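You operate a simulated robot arm through the tools that you are given. There is no shell and no other tool.

You run a simulated robot arm. Do the job below in one go: nothing can be reset, and whatever is moved stays where it is left.

Task
File the TEE tube under TEES and move the TIP tube from there to WEIGHTS.
Fine: stand them upright and shut both drawers. Set down upright: blue cap tube, green cap tube.

It is judged by the outcome, as a careful person would: the job done as asked, and still so three seconds after it is handed in. It fails if anything else is knocked over, pushed out of place, dropped, spilled or broken. A push-on lid holds only when it is set on centred and level and pressed home; a screw cap is set on level and turned clockwise until tight.

Robot
A 6-joint arm with a two-finger gripper, fixed in place. Base frame: the origin is at the foot of the arm, x ahead of it, y to its left, z up. Units: cm, degrees, N and s.
Its first joint turns from -166.0 to 166.0 degrees. Payload 2.54 kg.
Tool frame: the origin (TCP) lies between the finger pads and is the grasp point; the fingertips stand 3 cm ahead of it; z points along the fingers, y is the line along which they close. The gripper opens to 11.6 cm. The gripper's body begins 9.5 cm behind the TCP.
Orientation is that of the tool frame in the base frame, as a unit quaternion [x, y, z, w]. With the fingers straight down and closing along the base's y, the tool's x points along the base's -x, its y along +y and its z along -z.

Tools
- The arm moves only by the tool step_arm. Its argument "increments" is a list of rows, each an object (a shift or turn left out is 0, a gripper value left out holds the last) with "dp": the shift along the tool's x, y, z in cm, a list of three; "turn": the turn, a rotation vector about the tool's x, y, z in degrees, a list of three; "grip": the closure, from 0 (fully open) to 1 (shut). In form: [{"dp": [dx, dy, dz], "turn": [rx, ry, rz], "grip": grip}, ...]. A call has 1 to 20 rows; each row is the pose to reach, as a shift and turn from the pose commanded when the call began, along the tool's axes at that moment. Rows are played at 5 a second. More than 5 cm and 8.6 degrees between two rows, or a gripper value outside its range, and nothing of the call is played. Where a pose cannot be reached the arm comes as near as it can. A force on the tool above 40 N (or 10 N above the force at the start of the call, whichever is more), or a blocked arm, ends the call early, and 0.2 s more pass. The fingers move at their own pace (about 7.2 cm/s each) and stop on an object; they squeeze with about 26 N. The grip force told is the motor's: it shows also when the fingers shut on nothing. Time passes only in rows, and 0.2 s behind the last, so rows that repeat a pose let the fingers close. The reply holds the time, the measured pose of the TCP, the force on the tool along the base axes, the opening and the grip force, in the units named above and with some noise, with the torque about the TCP (base axes, N m) and any sound that the robot's microphone picked up, and new pictures: "pictures" is both (left out), scene, wrist or none.
- Cameras (640 x 400 px; columns grow to the right, rows downward): "scene" is fixed at [23.8, -49.21, 182.86]; the picture's right is [0.57, -0.82, 0.00], its down [-0.59, -0.42, -0.69] and it looks along [0.56, 0.40, -0.73] (base axes); focal length 335 px, centre (320, 200). "wrist" rides on the gripper at [6.9, -1.5, -12.2] in the tool frame; the picture's right is [0.21, 0.98, 0.00], its down [-0.83, 0.18, -0.53] and it looks along [-0.52, 0.11, 0.85] (tool axes); focal length 251 px, centre (320, 200). There is no depth. A picture from a camera that has moved, and an enlarged one, comes with that camera's place and axes in the base frame and with its lens. The place of the scene camera against the robot may be out by one fixed shift of up to 2.5 cm in any direction.
- enlarge(camera, box): a new picture of the part [left, top, right, bottom] of that camera's present view, enlarged. It takes no simulated time.
- job_done(): hands the job in; it is judged then, once.

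Nothing tells you positions but the pictures and the camera data. Unless the task says otherwise, let go and move clear before handing in.

The tools are called after "Emit:" by a JSON object that holds its "method" and its "body". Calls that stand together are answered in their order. step_arm: Moves the arm, as the interface text tells. Its arguments: {"type":"object","properties":{"increments":{"type":"array","items":{"type":"object","properties":{"dp":{"type":"array","items":{"type":"number"}},"turn":{"type":"array","items":{"type":"number"}},"grip":{"type":"number"}}}},"pictures":{"type":"string","enum":["both","scene","wrist","none"]}},"required":["increments"]} The other tools are called the same way: enlarge (camera, box) takes an enlarged picture of a part of a camera's view; job_done () hands the job in.

At the start:

```text
t: 0.0
ee_pos: [40.29, -27.64, 148.5]
ee_rot: [0.0, 1.0, 0.0, 0.0]
force: [0.3, 1.0, 0.4]
torque: [0.02, 0.03, 0.03]
gripper_width: 11.6
gripper_force: 0.0
```

scene: 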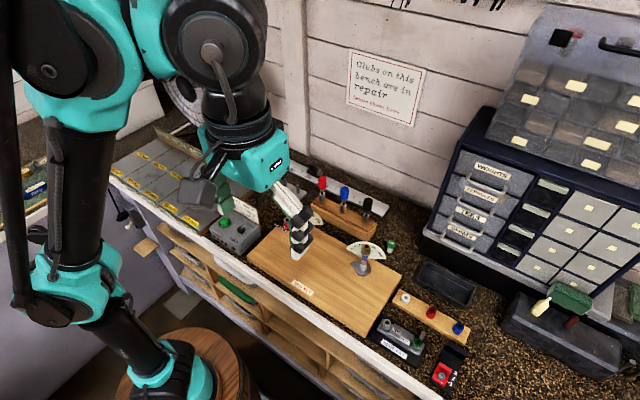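
wrist: 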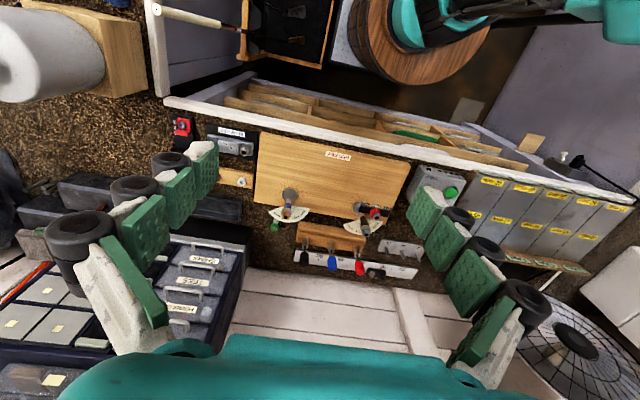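

I see a workbench with a drawer cabinet (WEIGHTS, FERRULES?, TEES, GRIPS?...) on the right and several small tubes around a wooden board. I'll look closer before moving.

Emit:
{"method": "enlarge", "body": {"camera": "scene", "box": [420, 130, 580, 260]}}

Emit:
{"method": "enlarge", "body": {"camera": "scene", "box": [360, 220, 520, 400]}}

Emit:
{"method": "enlarge", "body": {"camera": "scene", "box": [230, 150, 400, 300]}}

Emit:
{"method": "enlarge", "body": {"camera": "wrist", "box": [150, 100, 480, 330]}}

```text
3.08 times, centred on (500, 195) of scene
camera zoom: at [23.8, -49.21, 182.86], right [0.57, -0.82, 0.0], down [-0.59, -0.42, -0.69], along [0.56, 0.4, -0.73], focal length 1031 px, centre (-234, 215)
```

zoom: 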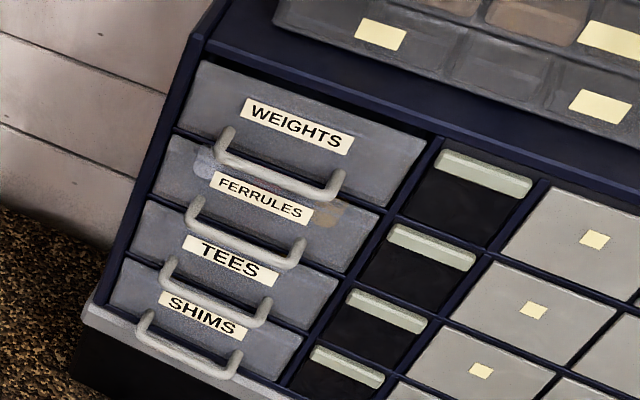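

```text
2.22 times, centred on (440, 310) of scene
camera zoom: at [23.8, -49.21, 182.86], right [0.57, -0.82, 0.0], down [-0.59, -0.42, -0.69], along [0.56, 0.4, -0.73], focal length 745 px, centre (53, -44)
```

zoom: 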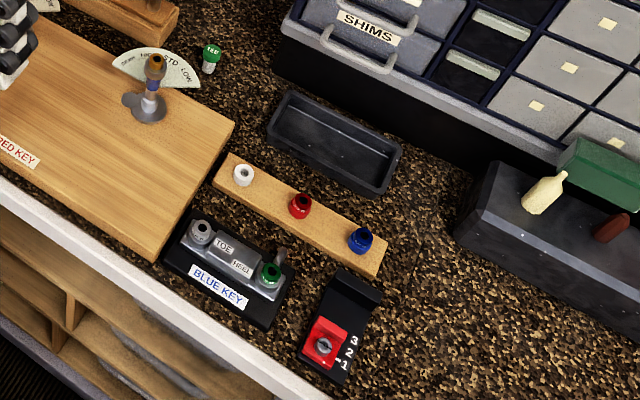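

```text
2.67 times, centred on (315, 225) of scene
camera zoom: at [23.8, -49.21, 182.86], right [0.57, -0.82, 0.0], down [-0.59, -0.42, -0.69], along [0.56, 0.4, -0.73], focal length 894 px, centre (333, 133)
```

zoom: 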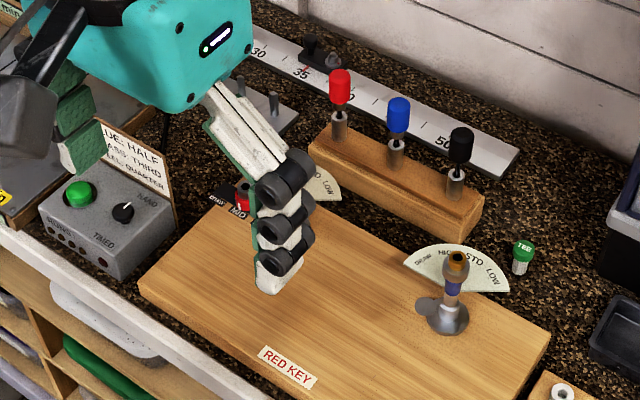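

```text
1.74 times, centred on (315, 215) of wrist
camera zoom: at [33.5, -29.06, 160.72], right [-0.21, 0.98, 0.0], down [0.83, 0.18, 0.53], along [0.52, 0.11, -0.85], focal length 437 px, centre (329, 174)
```

zoom: 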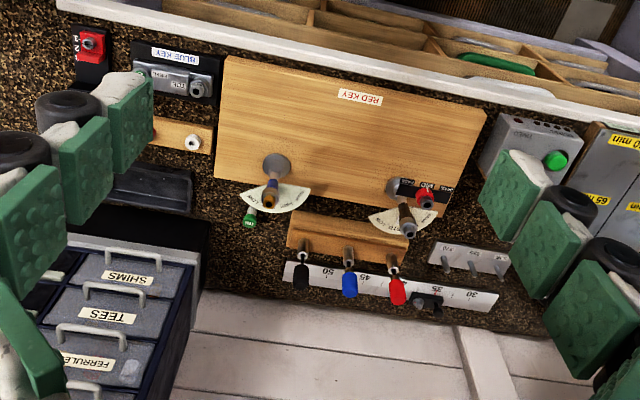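

The TEE tube (green cap) stands on the bench near (80,-32), and the drawer handles are near x≈85, y≈-48, with TEES at z≈118. I'll read the sign and then move the wrist camera to face the cabinet.

Emit:
{"method": "enlarge", "body": {"camera": "scene", "box": [330, 40, 440, 130]}}

Emit:
{"method": "step_arm", "body": {"increments": [{"dp": [-1, -3.5, 1.3]}, {"dp": [-2, -7, 2.6]}, {"dp": [-3, -10.5, 4]}, {"dp": [-4, -14, 5.3]}, {"dp": [-5, -17.5, 6.6]}, {"dp": [-5, -20, 8]}, {"dp": [-5, -20, 8]}]}}

```text
4.44 times, centred on (385, 85) of scene
camera zoom: at [23.8, -49.21, 182.86], right [0.57, -0.82, 0.0], down [-0.59, -0.42, -0.69], along [0.56, 0.4, -0.73], focal length 1490 px, centre (31, 711)
```

zoom: 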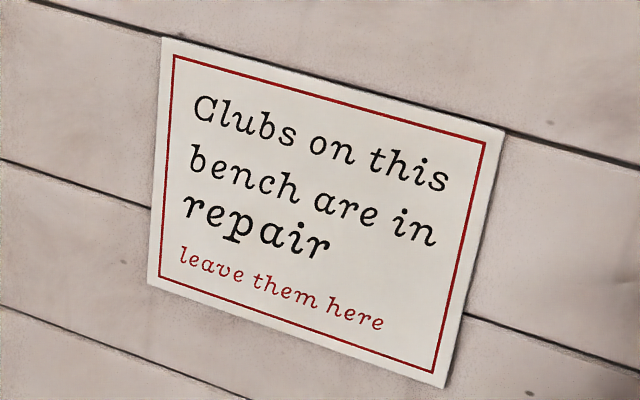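

```text
t: 1.6
ee_pos: [45.48, -47.57, 140.56]
ee_rot: [0.0, 1.0, 0.0, -0.001]
force: [0.2, -0.5, 0.2]
torque: [-0.04, 0.01, 0.01]
gripper_width: 11.59
gripper_force: 0.1
camera wrist: at [38.54, -49.17, 152.78], right [-0.21, 0.98, 0.0], down [0.83, 0.18, 0.53], along [0.52, 0.11, -0.85], focal length 251 px, centre (320, 200)
```

scene: 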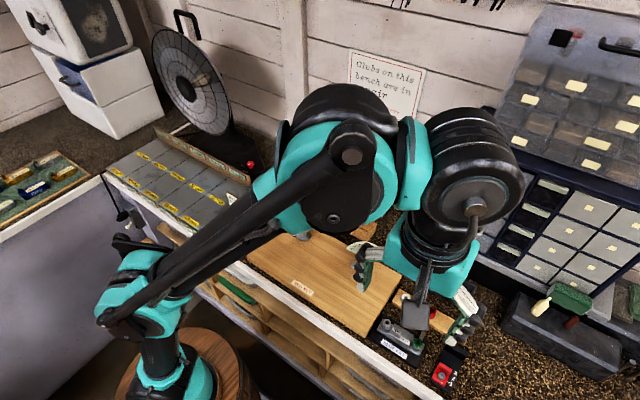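
wrist: 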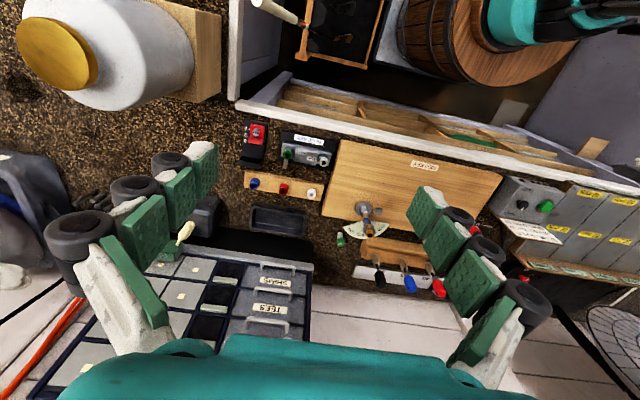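

The sign says clubs on the bench stay put, which doesn't concern these tubes. I'll zoom in on the wrist view to triangulate the TEE tube and the handles.

Emit:
{"method": "enlarge", "body": {"camera": "wrist", "box": [220, 190, 420, 315]}}

Emit:
{"method": "enlarge", "body": {"camera": "wrist", "box": [200, 240, 330, 345]}}

```text
3.20 times, centred on (320, 252) of wrist
camera zoom: at [38.54, -49.17, 152.78], right [-0.21, 0.98, 0.0], down [0.83, 0.18, 0.53], along [0.52, 0.11, -0.85], focal length 805 px, centre (320, 32)
```

zoom: 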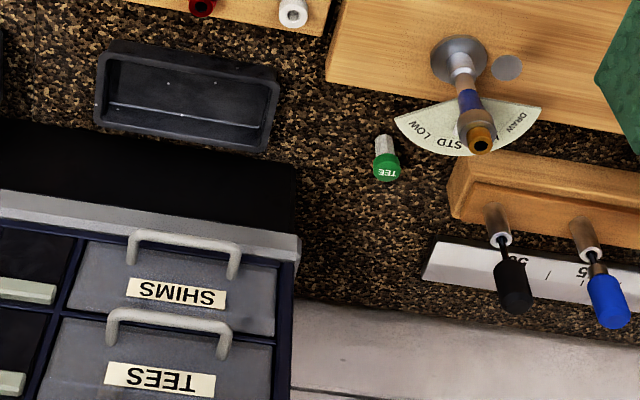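

```text
3.81 times, centred on (265, 292) of wrist
camera zoom: at [38.54, -49.17, 152.78], right [-0.21, 0.98, 0.0], down [0.83, 0.18, 0.53], along [0.52, 0.11, -0.85], focal length 958 px, centre (530, -152)
```

zoom: 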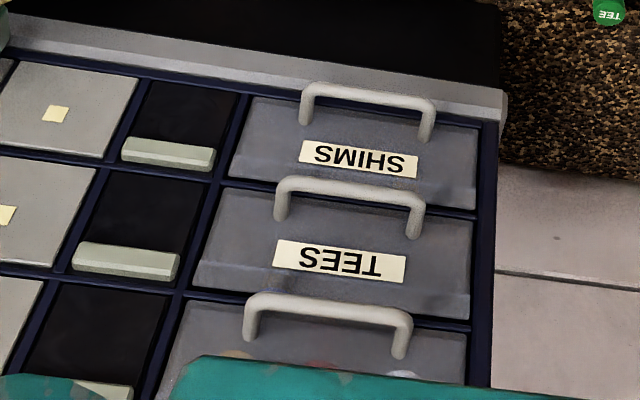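

The TEES handle comes out at about (88.2, -49.7, 114.5), the TEE cap top at about (85, -33, 97.8), and the bench at about z=93. I'll turn the tool to point forward, 30° downward, with the fingers closing vertically to take a handle.

Emit:
{"method": "step_arm", "body": {"increments": [{"dp": [-0.63, -0.13, 0.35], "turn": [-2.92, -2.92, 5.06], "grip": 0.6}, {"dp": [-1.25, -0.26, 0.7], "turn": [-5.84, -5.84, 10.12]}, {"dp": [-1.88, -0.39, 1.05], "turn": [-8.76, -8.76, 15.17]}, {"dp": [-2.5, -0.52, 1.4], "turn": [-11.68, -11.68, 20.23]}, {"dp": [-3.13, -0.66, 1.75], "turn": [-14.6, -14.6, 25.29]}, {"dp": [-3.75, -0.79, 2.1], "turn": [-17.52, -17.52, 30.35]}, {"dp": [-4.38, -0.92, 2.45], "turn": [-20.44, -20.44, 35.41]}, {"dp": [-5, -1.05, 2.8], "turn": [-23.37, -23.37, 40.47]}, {"dp": [-5.63, -1.18, 3.15], "turn": [-26.29, -26.29, 45.52]}, {"dp": [-6.25, -1.31, 3.5], "turn": [-29.21, -29.21, 50.58]}, {"dp": [-6.88, -1.44, 3.85], "turn": [-32.13, -32.13, 55.64]}, {"dp": [-7.5, -1.58, 4.2], "turn": [-35.05, -35.05, 60.7]}, {"dp": [-8.13, -1.71, 4.55], "turn": [-37.97, -37.97, 65.76]}, {"dp": [-8.75, -1.84, 4.9], "turn": [-40.89, -40.89, 70.81]}, {"dp": [-9.38, -1.97, 5.25], "turn": [-43.81, -43.81, 75.87]}, {"dp": [-10, -2.1, 5.6], "turn": [-46.73, -46.73, 80.93]}, {"dp": [-10, -2.1, 5.6], "turn": [-46.73, -46.73, 80.93]}]}}

```text
t: 5.2
ee_pos: [55.37, -49.62, 134.87]
ee_rot: [0.613, 0.612, 0.354, 0.354]
force: [0.8, -1.1, 0.0]
torque: [0.03, 0.01, -0.02]
gripper_width: 4.64
gripper_force: 0.0
camera wrist: at [44.16, -42.7, 139.7], right [0.49, 0.21, 0.85], down [-0.37, -0.83, 0.42], along [0.79, -0.52, -0.32], focal length 251 px, centre (320, 200)
```

scene: 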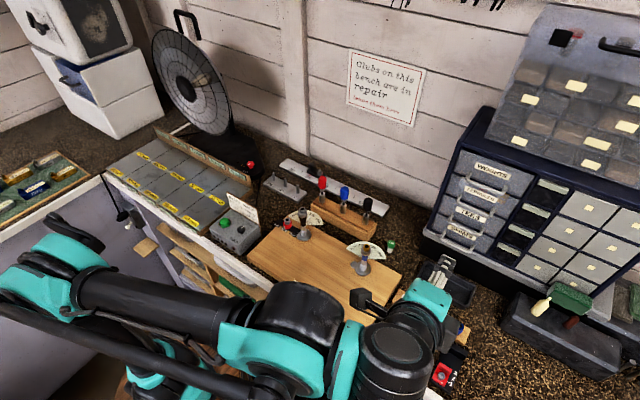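
wrist: 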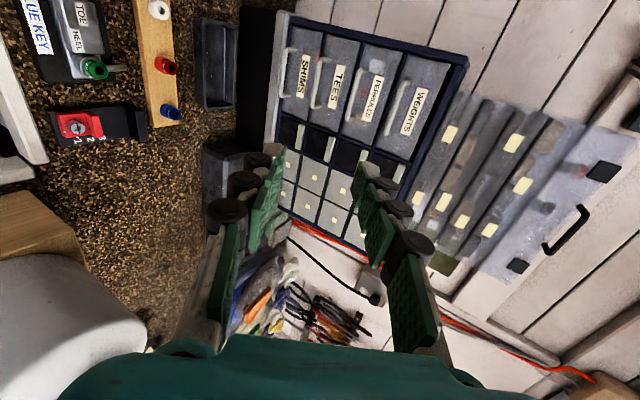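

The tool now faces the cabinet and the wrist camera sees all four drawers. I'll enlarge that view to pin down the handles.

Emit:
{"method": "enlarge", "body": {"camera": "wrist", "box": [260, 10, 480, 150]}}

Emit:
{"method": "enlarge", "body": {"camera": "scene", "box": [420, 130, 580, 260]}}

```text
2.86 times, centred on (370, 80) of wrist
camera zoom: at [44.16, -42.7, 139.7], right [0.49, 0.21, 0.85], down [-0.37, -0.83, 0.42], along [0.79, -0.52, -0.32], focal length 718 px, centre (177, 543)
```

zoom: 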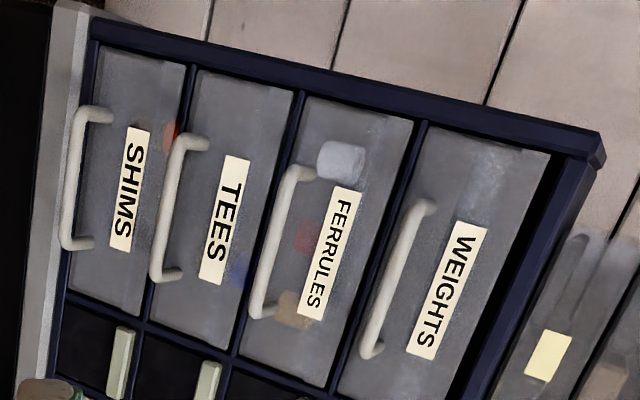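

```text
3.08 times, centred on (500, 195) of scene
camera zoom: at [23.8, -49.21, 182.86], right [0.57, -0.82, 0.0], down [-0.59, -0.42, -0.69], along [0.56, 0.4, -0.73], focal length 1031 px, centre (-234, 215)
```

zoom: 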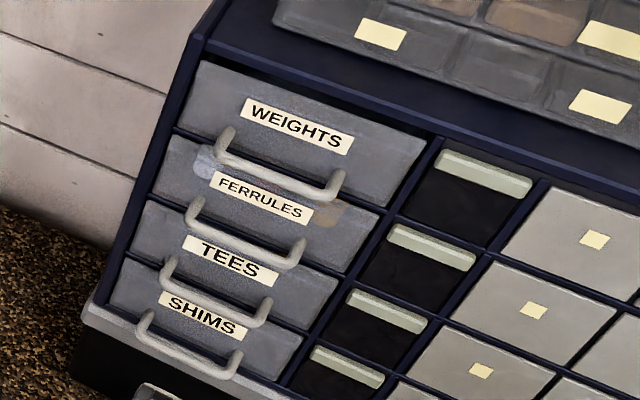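

The handles are at roughly x≈87, y≈-49: WEIGHTS z≈131, FERRULES≈124, TEES≈116, SHIMS≈109. There's a blue blob behind the TEES front, likely the TIP tube. I'll close in to refine the handle position.

Emit:
{"method": "step_arm", "body": {"increments": [{"dp": [0.1, -0.1, 3.6]}, {"dp": [0.2, -0.2, 7.2]}, {"dp": [0.3, -0.3, 10.8]}, {"dp": [0.4, -0.4, 14.4]}, {"dp": [0.5, -0.5, 18]}, {"dp": [0.6, -0.57, 21.8]}, {"dp": [0.6, -0.57, 21.8]}]}}

```text
t: 6.8
ee_pos: [73.94, -49.11, 123.65]
ee_rot: [0.613, 0.612, 0.354, 0.353]
force: [-0.3, 0.2, 0.2]
torque: [0.0, -0.01, 0.02]
gripper_width: 4.64
gripper_force: 0.1
camera wrist: at [62.68, -42.08, 128.4], right [0.49, 0.21, 0.85], down [-0.37, -0.83, 0.42], along [0.79, -0.52, -0.32], focal length 251 px, centre (320, 200)
```

scene: 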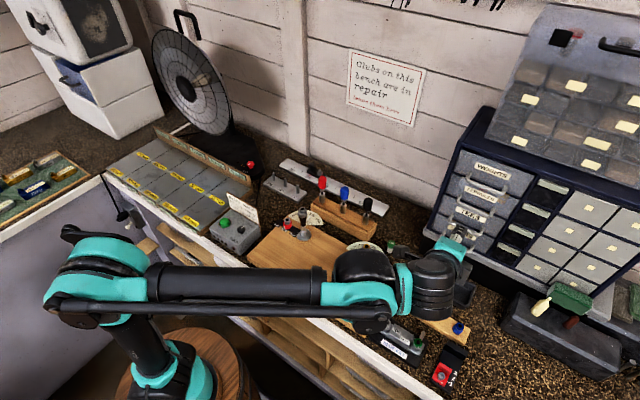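
wrist: 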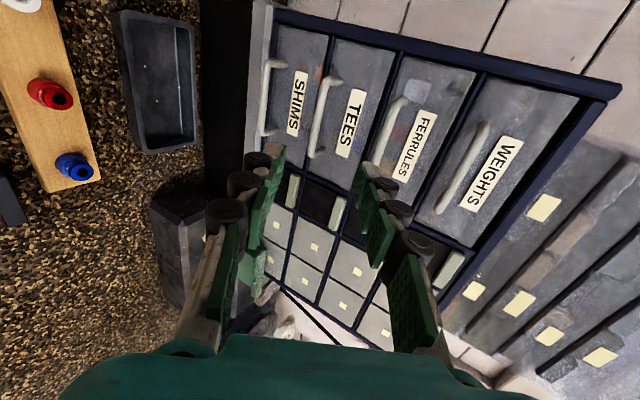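

Emit:
{"method": "enlarge", "body": {"camera": "wrist", "box": [240, 20, 440, 220]}}

Emit:
{"method": "enlarge", "body": {"camera": "wrist", "box": [400, 60, 580, 240]}}

```text
2.00 times, centred on (340, 120) of wrist
camera zoom: at [62.68, -42.08, 128.4], right [0.49, 0.21, 0.85], down [-0.37, -0.83, 0.42], along [0.79, -0.52, -0.32], focal length 503 px, centre (280, 360)
```

zoom: 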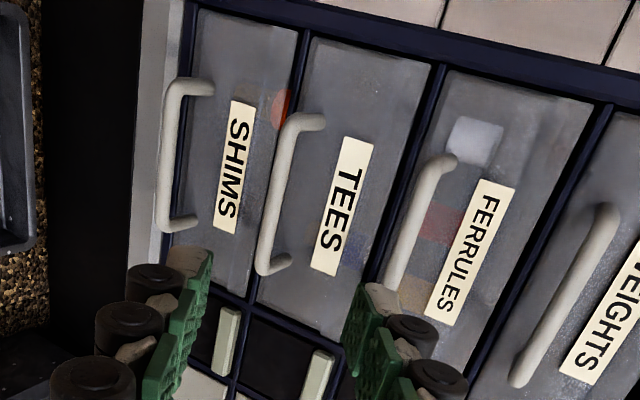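

```text
2.22 times, centred on (490, 150) of wrist
camera zoom: at [62.68, -42.08, 128.4], right [0.49, 0.21, 0.85], down [-0.37, -0.83, 0.42], along [0.79, -0.52, -0.32], focal length 559 px, centre (-58, 311)
```

zoom: 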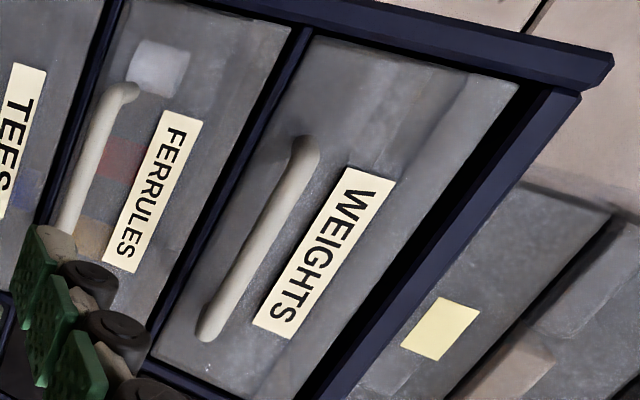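

The TEES bar triangulates to about (88, -48.9, 115.1) and stands off roughly 3 cm. I'll go most of the way in and check alignment before straddling it.

Emit:
{"method": "step_arm", "body": {"increments": [{"dp": [0.05, -0.1, 3]}, {"dp": [0.1, -0.2, 6]}, {"dp": [0.2, -0.32, 9]}, {"dp": [0.2, -0.32, 10.5]}, {"dp": [0.2, -0.32, 10.5]}]}}

Emit:
{"method": "enlarge", "body": {"camera": "wrist", "box": [200, 20, 440, 260]}}

Emit:
{"method": "enlarge", "body": {"camera": "scene", "box": [400, 140, 560, 260]}}

```text
t: 8.0
ee_pos: [82.85, -48.8, 118.07]
ee_rot: [0.613, 0.612, 0.353, 0.354]
force: [0.3, 1.2, -0.4]
torque: [-0.01, -0.03, -0.03]
gripper_width: 4.63
gripper_force: 0.1
camera wrist: at [71.57, -41.82, 122.76], right [0.49, 0.21, 0.85], down [-0.37, -0.83, 0.42], along [0.79, -0.52, -0.32], focal length 251 px, centre (320, 200)
```

scene: 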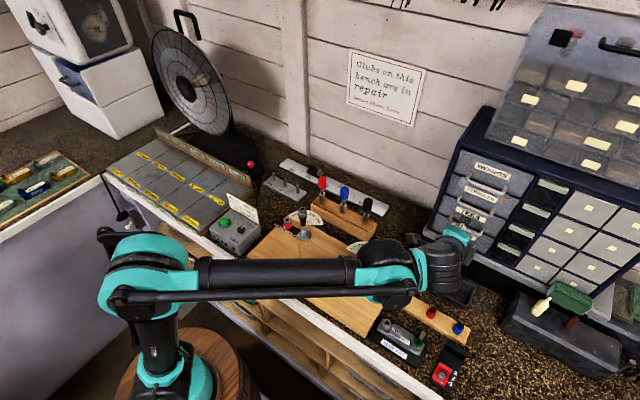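
wrist: 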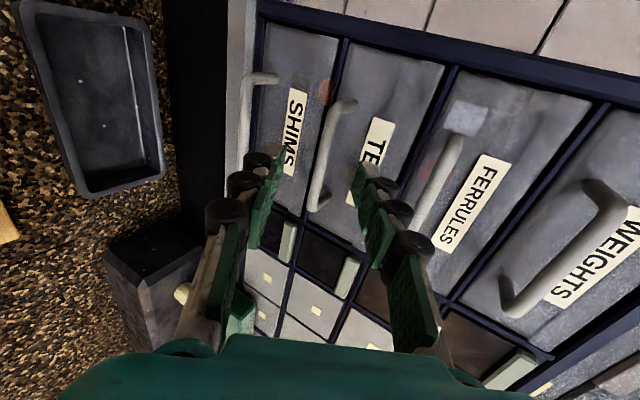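

```text
1.67 times, centred on (320, 140) of wrist
camera zoom: at [71.57, -41.82, 122.76], right [0.49, 0.21, 0.85], down [-0.37, -0.83, 0.42], along [0.79, -0.52, -0.32], focal length 419 px, centre (320, 300)
```

zoom: 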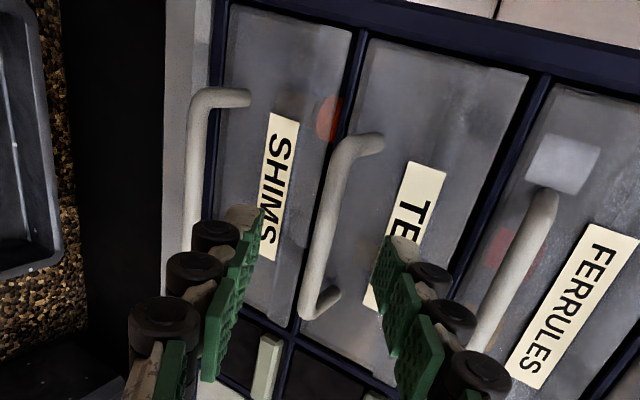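

```text
3.33 times, centred on (480, 200) of scene
camera zoom: at [23.8, -49.21, 182.86], right [0.57, -0.82, 0.0], down [-0.59, -0.42, -0.69], along [0.56, 0.4, -0.73], focal length 1117 px, centre (-213, 200)
```

zoom: 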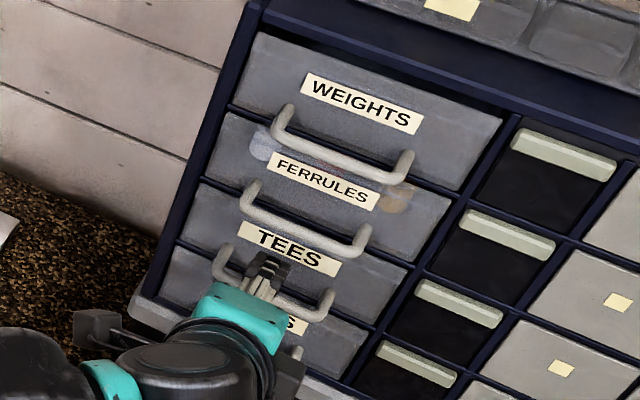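

The bar sits between the fingers, about 0.3 cm above the gripper axis. I'll nudge up, advance, and close on it.

Emit:
{"method": "step_arm", "body": {"increments": [{"dp": [0, 0.3, 1.5]}, {"dp": [0, 0.3, 3]}, {"dp": [0, 0.3, 4.3]}, {"dp": [0, 0.3, 4.3]}, {"dp": [0, 0.3, 4.3], "grip": 1.0}, {"dp": [0, 0.3, 4.3]}, {"dp": [0, 0.3, 4.3]}, {"dp": [0, 0.3, 4.3]}]}}

Emit:
{"method": "enlarge", "body": {"camera": "wrist", "box": [200, 20, 440, 260]}}

```text
t: 9.8
ee_pos: [86.75, -48.8, 115.95]
ee_rot: [0.613, 0.612, 0.354, 0.353]
force: [-9.2, 4.8, -23.1]
torque: [-0.18, -0.01, 0.28]
gripper_width: 0.61
gripper_force: 33.6
camera wrist: at [75.5, -41.9, 120.74], right [0.49, 0.21, 0.84], down [-0.37, -0.83, 0.42], along [0.79, -0.52, -0.32], focal length 251 px, centre (320, 200)
```

scene: 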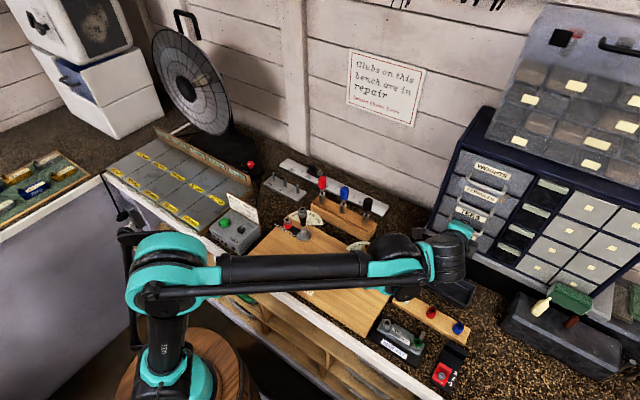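
wrist: 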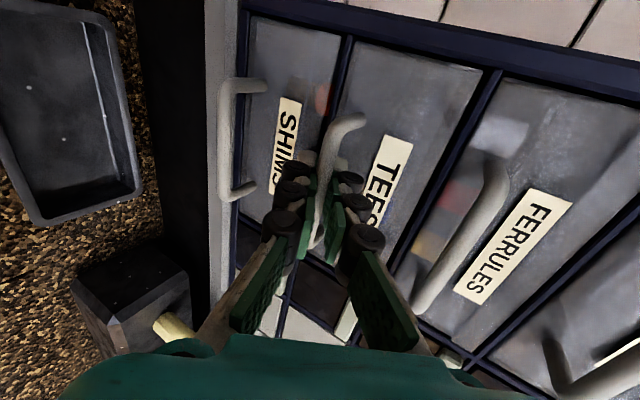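

```text
1.67 times, centred on (320, 140) of wrist
camera zoom: at [75.5, -41.9, 120.74], right [0.49, 0.21, 0.84], down [-0.37, -0.83, 0.42], along [0.79, -0.52, -0.32], focal length 419 px, centre (320, 300)
```

zoom: 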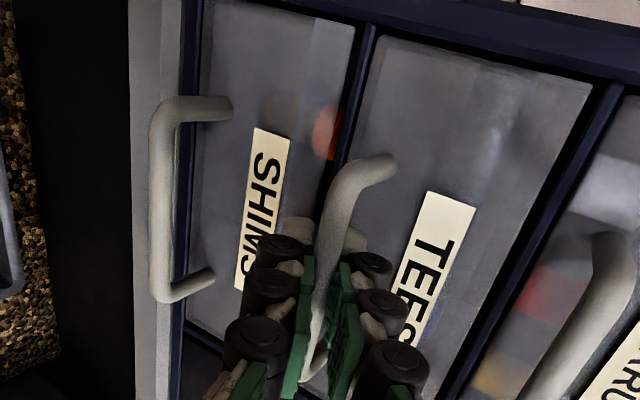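

The fingers hold the TEES handle, with some downward load on the tool. I'll ease down slightly and begin pulling gently to see how the drawer responds.

Emit:
{"method": "step_arm", "body": {"increments": [{"dp": [0, -0.17, 0.1]}, {"dp": [0, -0.42, -0.33]}, {"dp": [0, -0.67, -0.77]}, {"dp": [0, -0.92, -1.2]}, {"dp": [0, -1.17, -1.63]}, {"dp": [0, -1.17, -1.63]}]}}

```text
t: 11.2
ee_pos: [84.76, -48.75, 115.85]
ee_rot: [0.612, 0.613, 0.353, 0.354]
force: [0.9, 9.3, 1.0]
torque: [0.39, 0.03, 0.1]
gripper_width: 0.58
gripper_force: 34.0
camera wrist: at [73.52, -41.89, 120.72], right [0.49, 0.21, 0.85], down [-0.37, -0.83, 0.42], along [0.79, -0.52, -0.32], focal length 251 px, centre (320, 200)
```

scene: 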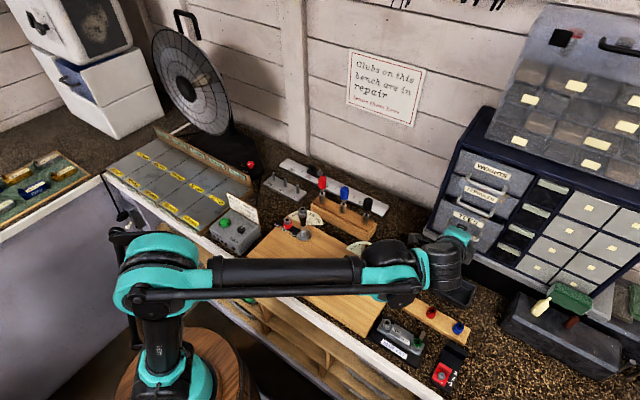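
wrist: 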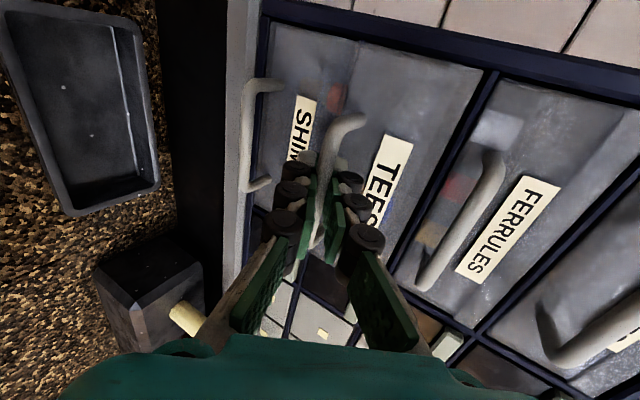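

The drawer slid out 2 cm smoothly. I'll keep pulling and watch the sideways force.

Emit:
{"method": "step_arm", "body": {"increments": [{"dp": [0.05, -0.5, -0.866]}, {"dp": [0.1, -1.0, -1.732]}, {"dp": [0.1, -1.5, -2.6]}, {"dp": [0.1, -2.0, -3.464]}, {"dp": [0.1, -2.0, -3.464]}], "pictures": "wrist"}}

```text
t: 12.4
ee_pos: [80.66, -48.81, 115.92]
ee_rot: [0.613, 0.612, 0.353, 0.354]
force: [0.6, -2.6, 9.4]
torque: [-0.29, -0.05, 0.22]
gripper_width: 0.59
gripper_force: 33.5
camera wrist: at [69.41, -41.87, 120.7], right [0.49, 0.21, 0.85], down [-0.37, -0.82, 0.42], along [0.79, -0.52, -0.32], focal length 251 px, centre (320, 200)
```

wrist: 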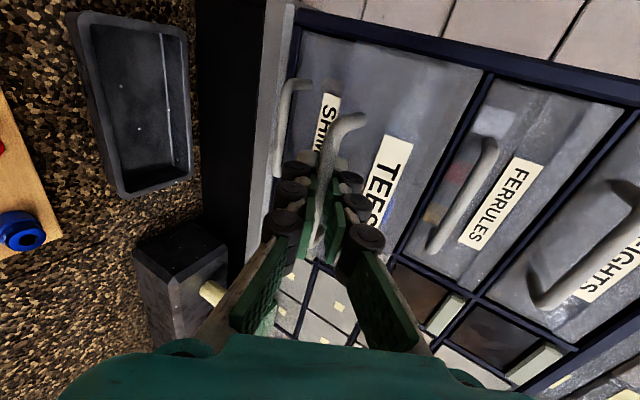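

About 6 cm out. I'll pull another 5 cm and look at the scene view.

Emit:
{"method": "step_arm", "body": {"increments": [{"dp": [0, -0.5, -0.866]}, {"dp": [0, -1.0, -1.732]}, {"dp": [0, -1.5, -2.6]}, {"dp": [0, -2.0, -3.464]}, {"dp": [0, -2.5, -4.33]}, {"dp": [0, -2.5, -4.33]}]}}

Emit:
{"method": "enlarge", "body": {"camera": "scene", "box": [400, 140, 560, 280]}}

```text
t: 13.8
ee_pos: [75.87, -48.99, 115.9]
ee_rot: [0.613, 0.612, 0.354, 0.353]
force: [-0.9, -8.2, 1.1]
torque: [-0.08, 0.0, 0.22]
gripper_width: 0.61
gripper_force: 33.5
camera wrist: at [64.54, -41.88, 120.71], right [0.49, 0.21, 0.85], down [-0.37, -0.83, 0.42], along [0.79, -0.52, -0.32], focal length 251 px, centre (320, 200)
```

scene: 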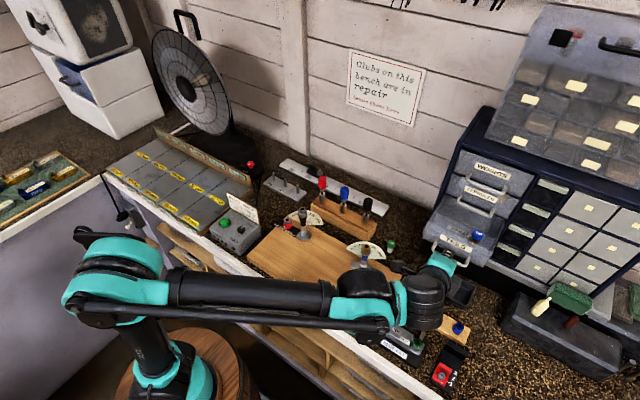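
wrist: 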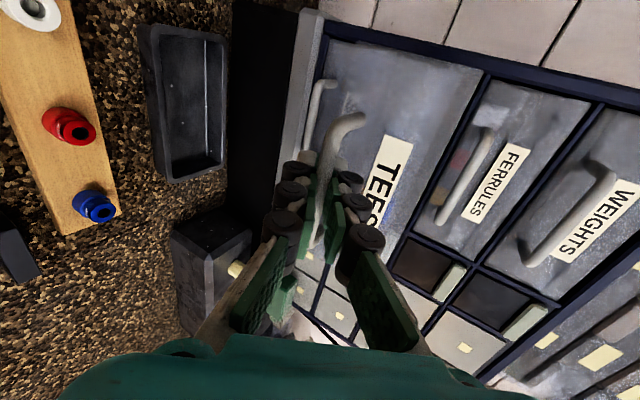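

```text
2.86 times, centred on (480, 210) of scene
camera zoom: at [23.8, -49.21, 182.86], right [0.57, -0.82, 0.0], down [-0.59, -0.42, -0.69], along [0.56, 0.4, -0.73], focal length 958 px, centre (-137, 171)
```

zoom: 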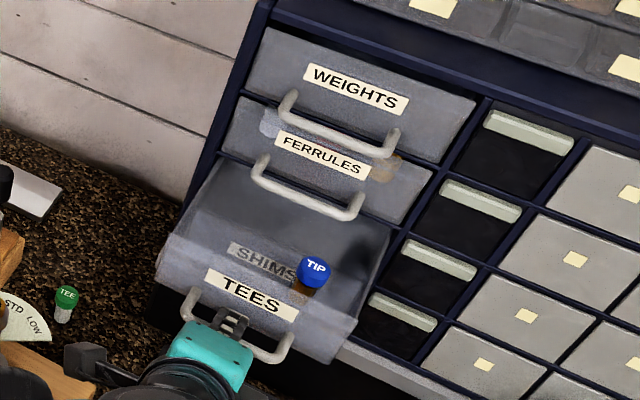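

The drawer is open 11 cm and the TIP tube (blue cap) stands inside just behind the front. I'll pull about 4 cm more for clearance from the other handles.

Emit:
{"method": "step_arm", "body": {"increments": [{"dp": [-0.1, -0.5, -0.866]}, {"dp": [-0.2, -1.0, -1.732]}, {"dp": [-0.25, -1.5, -2.6]}, {"dp": [-0.3, -2.0, -3.464]}, {"dp": [-0.3, -2.0, -3.464]}]}}

Emit:
{"method": "enlarge", "body": {"camera": "scene", "box": [400, 140, 560, 280]}}

```text
t: 14.3
ee_pos: [75.08, -48.78, 115.88]
ee_rot: [0.612, 0.612, 0.355, 0.354]
force: [24.9, -5.4, -14.7]
torque: [0.01, 0.01, 0.07]
gripper_width: 0.62
gripper_force: 34.0
stopped in row 2: the force on the tool passed its limit at 56 N (the readings are from after the stop); the commanded pose is now the measured one
camera wrist: at [63.88, -41.92, 120.68], right [0.48, 0.21, 0.85], down [-0.37, -0.83, 0.42], along [0.79, -0.52, -0.32], focal length 251 px, centre (320, 200)
```

scene: 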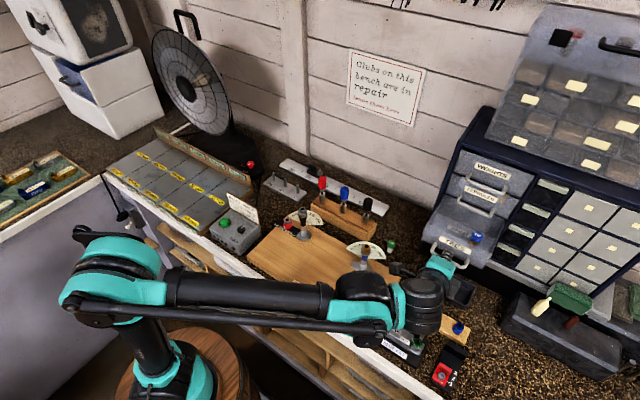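
wrist: 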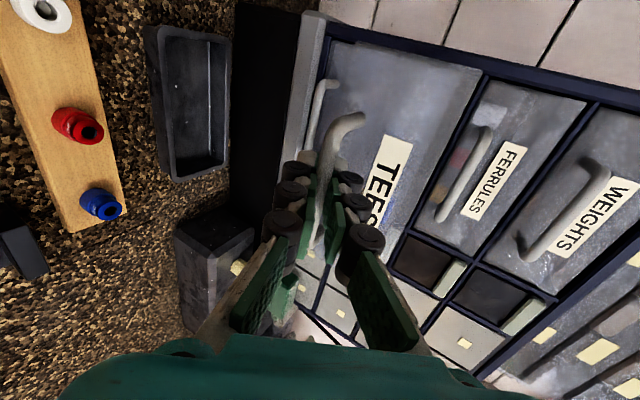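

```text
2.86 times, centred on (480, 210) of scene
camera zoom: at [23.8, -49.21, 182.86], right [0.57, -0.82, 0.0], down [-0.59, -0.42, -0.69], along [0.56, 0.4, -0.73], focal length 958 px, centre (-137, 171)
```

zoom: 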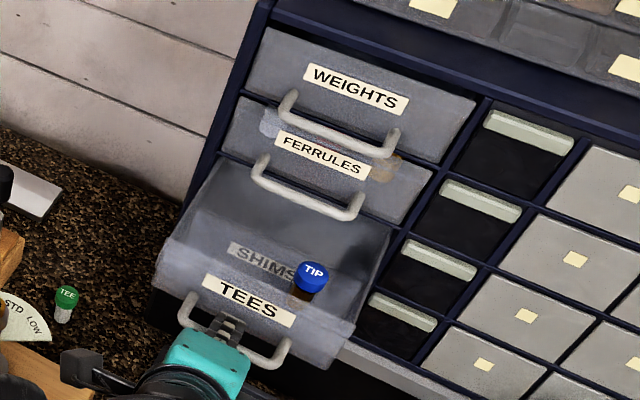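

The drawer reached its end stop at about 11.6 cm open. I'll relax the pull, release the handle, and back straight out.

Emit:
{"method": "step_arm", "body": {"increments": [{"dp": [0, 0.1, 0.2]}, {"dp": [0, 0.1, 0.2]}, {"dp": [0, 0.1, 0.2], "grip": 0.6}, {"dp": [0, 0.1, 0.2]}, {"dp": [0, 0.1, 0.2]}, {"dp": [0, 0.1, -1]}, {"dp": [0, 0.1, -3]}, {"dp": [0, 0.1, -6]}, {"dp": [0, 0.1, -9]}, {"dp": [0, 0.1, -12]}, {"dp": [0, 0.1, -12]}]}}

Emit:
{"method": "enlarge", "body": {"camera": "scene", "box": [400, 140, 560, 280]}}

```text
t: 16.7
ee_pos: [64.55, -48.84, 122.17]
ee_rot: [0.612, 0.611, 0.356, 0.355]
force: [0.9, -0.5, -0.2]
torque: [0.03, -0.06, 0.0]
gripper_width: 4.64
gripper_force: 0.0
camera wrist: at [53.28, -41.93, 126.83], right [0.48, 0.21, 0.85], down [-0.37, -0.83, 0.42], along [0.79, -0.52, -0.32], focal length 251 px, centre (320, 200)
```

scene: 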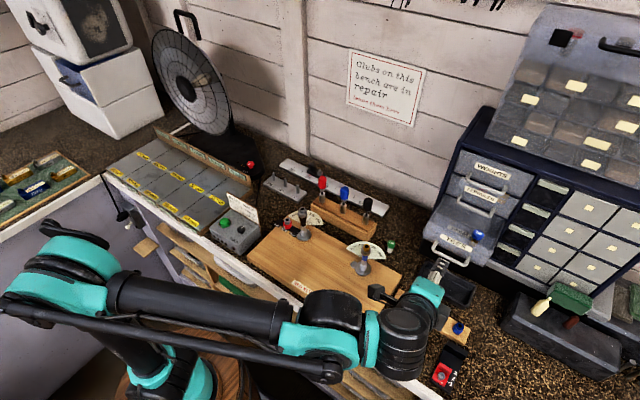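
wrist: 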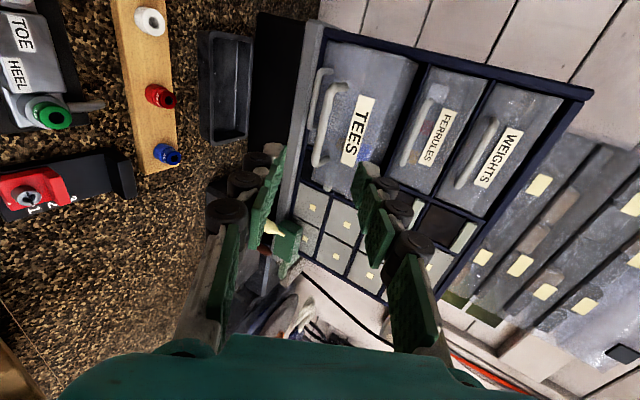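

```text
2.86 times, centred on (480, 210) of scene
camera zoom: at [23.8, -49.21, 182.86], right [0.57, -0.82, 0.0], down [-0.59, -0.42, -0.69], along [0.56, 0.4, -0.73], focal length 958 px, centre (-137, 171)
```

zoom: 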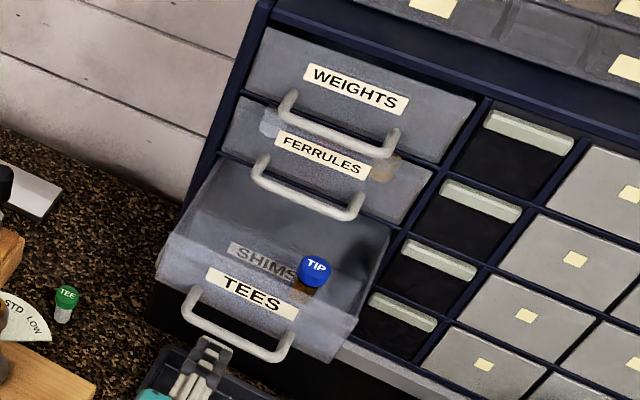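

The drawer stays open and TIP stands about 2–3 cm behind its front. Next I'll raise the arm and turn the tool nearly straight down (20° tilt, closing along y) to view the drawer from above.

Emit:
{"method": "step_arm", "body": {"increments": [{"dp": [-0.09, 0.86, -0.37], "turn": [2.26, 2.26, -6.14]}, {"dp": [-0.17, 1.72, -0.73], "turn": [4.51, 4.51, -12.28]}, {"dp": [-0.26, 2.58, -1.1], "turn": [6.77, 6.77, -18.41]}, {"dp": [-0.34, 3.44, -1.47], "turn": [9.03, 9.03, -24.55]}, {"dp": [-0.43, 4.3, -1.84], "turn": [11.28, 11.28, -30.69]}, {"dp": [-0.51, 5.16, -2.2], "turn": [13.54, 13.54, -36.83]}, {"dp": [-0.6, 6.03, -2.57], "turn": [15.8, 15.8, -42.97]}, {"dp": [-0.69, 6.89, -2.94], "turn": [18.05, 18.05, -49.1]}, {"dp": [-0.77, 7.75, -3.3], "turn": [20.31, 20.31, -55.24]}, {"dp": [-0.86, 8.61, -3.67], "turn": [22.56, 22.56, -61.38]}, {"dp": [-0.94, 9.47, -4.04], "turn": [24.82, 24.82, -67.52]}, {"dp": [-1.03, 10.33, -4.41], "turn": [27.08, 27.08, -73.65]}, {"dp": [-1.11, 11.19, -4.77], "turn": [29.33, 29.33, -79.79]}, {"dp": [-1.2, 12.05, -5.14], "turn": [31.59, 31.59, -85.93]}, {"dp": [-1.2, 12.05, -5.14], "turn": [31.59, 31.59, -85.93]}]}}

```text
t: 19.9
ee_pos: [66.06, -50.04, 135.1]
ee_rot: [0.0, 0.985, 0.0, 0.173]
force: [0.3, -0.7, -0.8]
torque: [-0.01, -0.01, -0.03]
gripper_width: 4.64
gripper_force: 0.1
camera wrist: at [55.47, -51.57, 144.21], right [-0.2, 0.98, -0.07], down [0.59, 0.18, 0.78], along [0.78, 0.12, -0.62], focal length 251 px, centre (320, 200)
```

scene: 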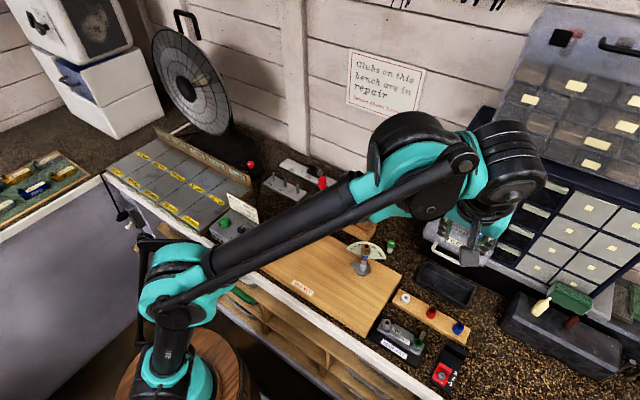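
wrist: 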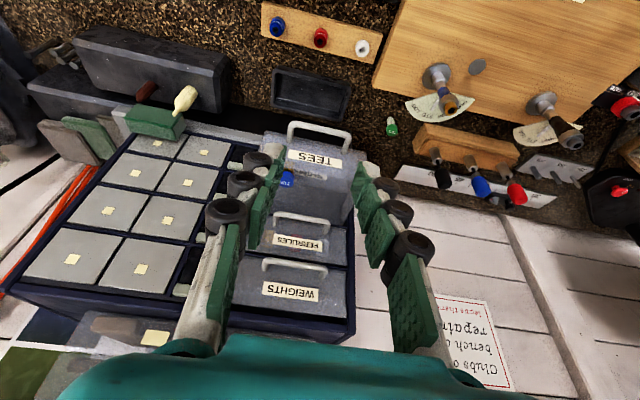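

This pose gives a good view into the open TEES drawer. I'll zoom in on the TIP tube and the TEE tube.

Emit:
{"method": "enlarge", "body": {"camera": "wrist", "box": [230, 110, 390, 260]}}

Emit:
{"method": "enlarge", "body": {"camera": "wrist", "box": [340, 50, 480, 150]}}

```text
2.67 times, centred on (310, 185) of wrist
camera zoom: at [55.47, -51.57, 144.21], right [-0.2, 0.98, -0.07], down [0.59, 0.18, 0.78], along [0.78, 0.12, -0.62], focal length 670 px, centre (347, 240)
```

zoom: 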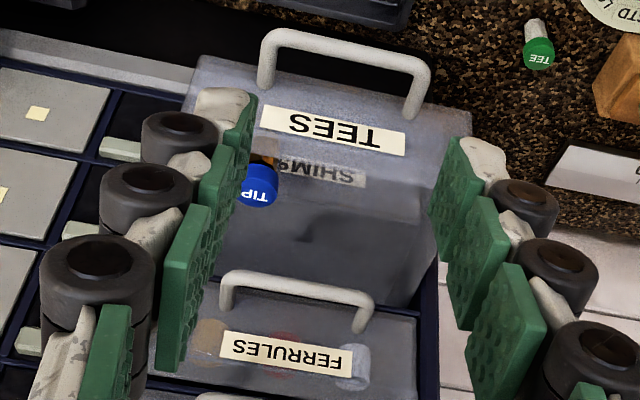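

```text
4.00 times, centred on (410, 100) of wrist
camera zoom: at [55.47, -51.57, 144.21], right [-0.2, 0.98, -0.07], down [0.59, 0.18, 0.78], along [0.78, 0.12, -0.62], focal length 1006 px, centre (-40, 600)
```

zoom: 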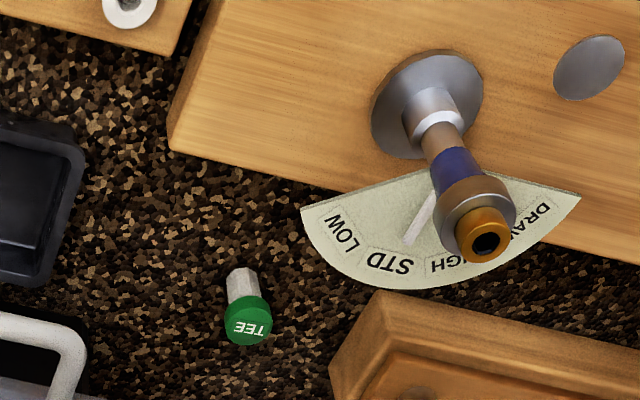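

TIP's cap top is at about (84.3, -52.9, 118.2); TEE's cap top at about (86.1, -32.7, 97.1). I'll approach above TIP with the fingers narrowed to 3.8 cm, then verify.

Emit:
{"method": "step_arm", "body": {"increments": [{"dp": [-2.2, -0.6, 3], "grip": 0.67}, {"dp": [-4.4, -1.2, 6]}, {"dp": [-6.6, -1.8, 9]}, {"dp": [-8.8, -2.4, 12]}, {"dp": [-11, -2.86, 15]}, {"dp": [-11, -2.86, 15]}]}}

Emit:
{"method": "enlarge", "body": {"camera": "wrist", "box": [220, 60, 420, 260]}}

Emit:
{"method": "enlarge", "body": {"camera": "scene", "box": [400, 120, 580, 280]}}

```text
t: 21.3
ee_pos: [81.67, -52.84, 124.77]
ee_rot: [-0.001, 0.985, 0.001, 0.173]
force: [0.2, 0.5, 0.4]
torque: [0.0, -0.01, -0.01]
gripper_width: 3.83
gripper_force: 0.0
camera wrist: at [71.02, -54.25, 133.94], right [-0.2, 0.98, -0.07], down [0.59, 0.18, 0.78], along [0.78, 0.12, -0.62], focal length 251 px, centre (320, 200)
```

scene: 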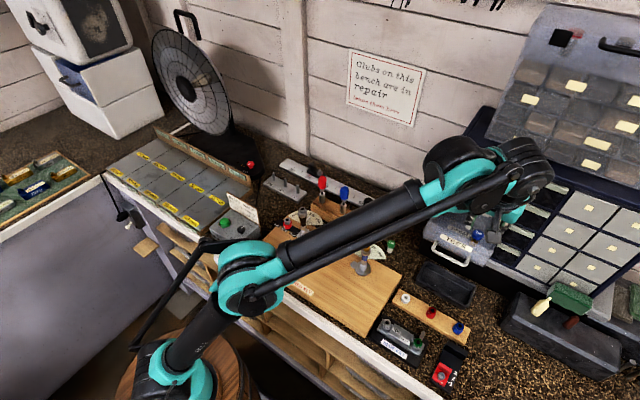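
wrist: 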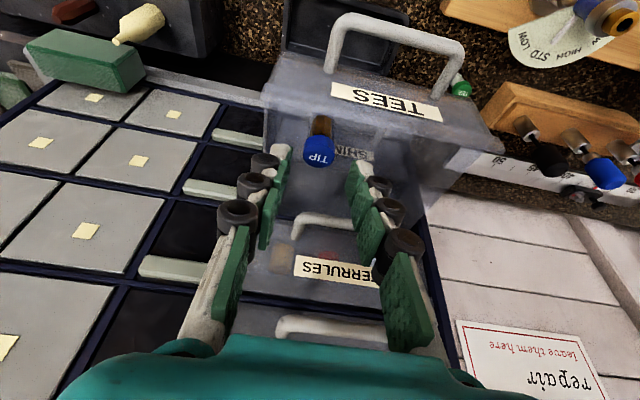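

```text
2.00 times, centred on (320, 160) of wrist
camera zoom: at [71.02, -54.25, 133.94], right [-0.2, 0.98, -0.07], down [0.59, 0.18, 0.78], along [0.78, 0.12, -0.62], focal length 503 px, centre (320, 280)
```

zoom: 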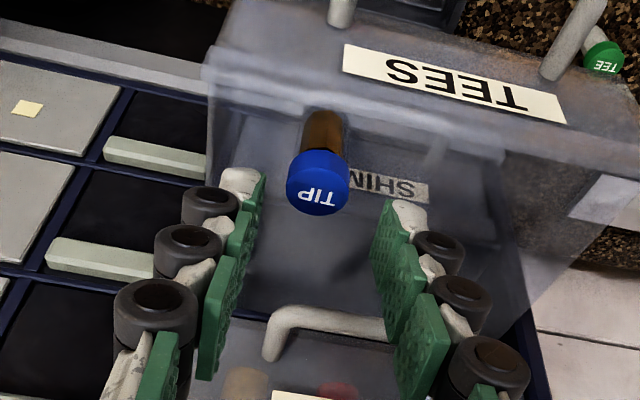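

```text
2.50 times, centred on (490, 200) of scene
camera zoom: at [23.8, -49.21, 182.86], right [0.57, -0.82, 0.0], down [-0.59, -0.42, -0.69], along [0.56, 0.4, -0.73], focal length 838 px, centre (-105, 200)
```

zoom: 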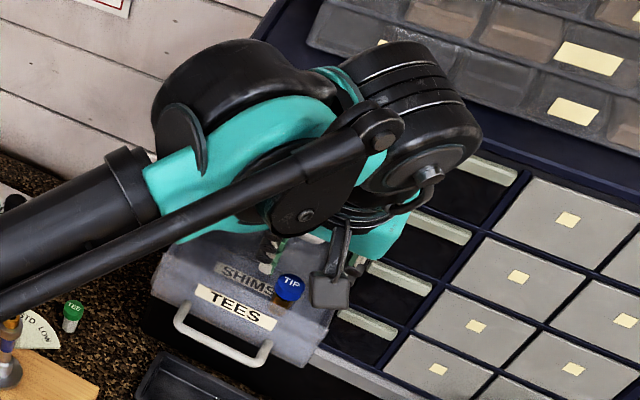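

The tube is centred between the fingers with brown body and blue cap; I put it at x≈85.0, cap top z≈117.9. I'll descend partway and check once more.

Emit:
{"method": "step_arm", "body": {"increments": [{"dp": [-0.2, 0, 1.7]}, {"dp": [-0.4, 0, 3.4]}, {"dp": [-0.54, 0, 5]}, {"dp": [-0.54, 0, 5]}], "pictures": "wrist"}}

Emit:
{"method": "enlarge", "body": {"camera": "wrist", "box": [220, 60, 420, 260]}}

```text
t: 22.3
ee_pos: [83.67, -52.85, 120.25]
ee_rot: [0.001, 0.985, 0.002, 0.172]
force: [1.0, 0.5, -0.2]
torque: [0.02, -0.02, -0.03]
gripper_width: 3.84
gripper_force: 0.1
camera wrist: at [73.14, -54.41, 129.38], right [-0.2, 0.98, -0.07], down [0.59, 0.18, 0.78], along [0.78, 0.12, -0.62], focal length 251 px, centre (320, 200)
```

wrist: 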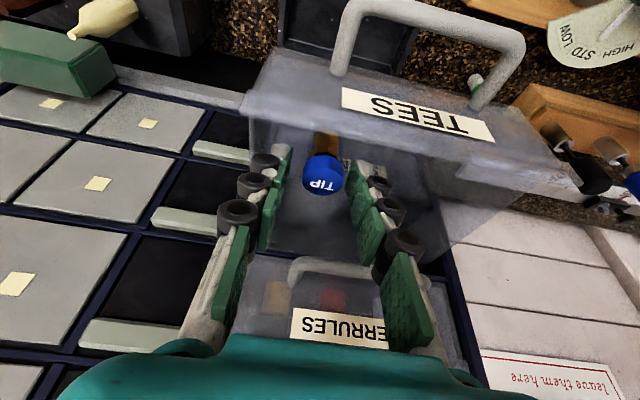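

```text
2.00 times, centred on (320, 160) of wrist
camera zoom: at [73.14, -54.41, 129.38], right [-0.2, 0.98, -0.07], down [0.59, 0.18, 0.78], along [0.78, 0.12, -0.62], focal length 503 px, centre (320, 280)
```

zoom: 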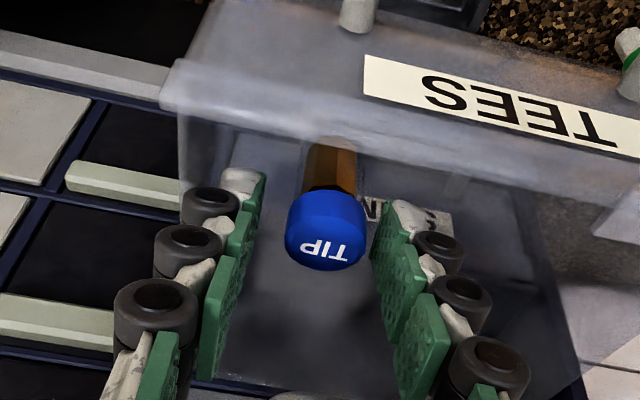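

Still well lined up (about 0.2 cm left). I'll finish the descent and close on the tube.

Emit:
{"method": "step_arm", "body": {"increments": [{"dp": [-0.1, 0.2, 1.2]}, {"dp": [-0.15, 0.2, 2.4]}, {"dp": [-0.19, 0.2, 3.2]}, {"dp": [-0.19, 0.2, 3.2]}, {"dp": [-0.19, 0.2, 3.2], "grip": 1.0}, {"dp": [-0.19, 0.2, 3.2]}, {"dp": [-0.19, 0.2, 3.2]}, {"dp": [-0.19, 0.2, 3.2]}]}}

Emit:
{"method": "enlarge", "body": {"camera": "wrist", "box": [220, 60, 420, 260]}}

```text
t: 23.1
ee_pos: [84.99, -52.59, 117.88]
ee_rot: [-0.001, 0.985, 0.0, 0.175]
force: [-0.1, 0.5, 26.4]
torque: [0.1, 0.04, -0.02]
gripper_width: 2.27
gripper_force: 16.2
stopped in row 4: the force on the tool passed its limit at 52 N (the readings are from after the stop); the commanded pose is now the measured one
camera wrist: at [74.22, -54.09, 126.89], right [-0.2, 0.98, -0.07], down [0.59, 0.18, 0.79], along [0.78, 0.11, -0.61], focal length 251 px, centre (320, 200)
```

scene: 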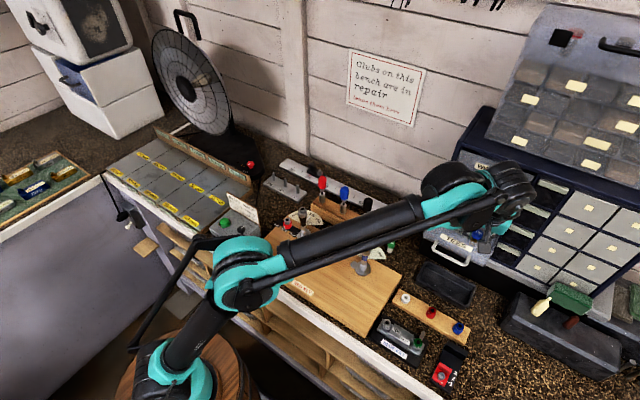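
wrist: 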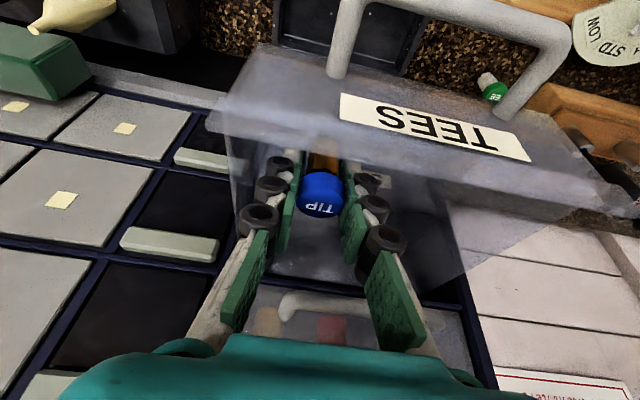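

```text
2.00 times, centred on (320, 160) of wrist
camera zoom: at [74.22, -54.09, 126.89], right [-0.2, 0.98, -0.07], down [0.59, 0.18, 0.79], along [0.78, 0.11, -0.61], focal length 503 px, centre (320, 280)
```

zoom: 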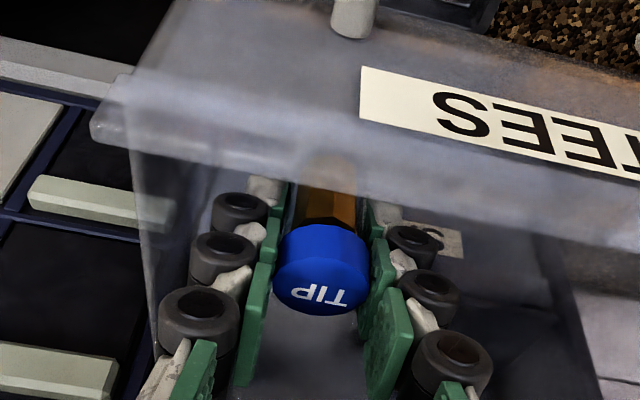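

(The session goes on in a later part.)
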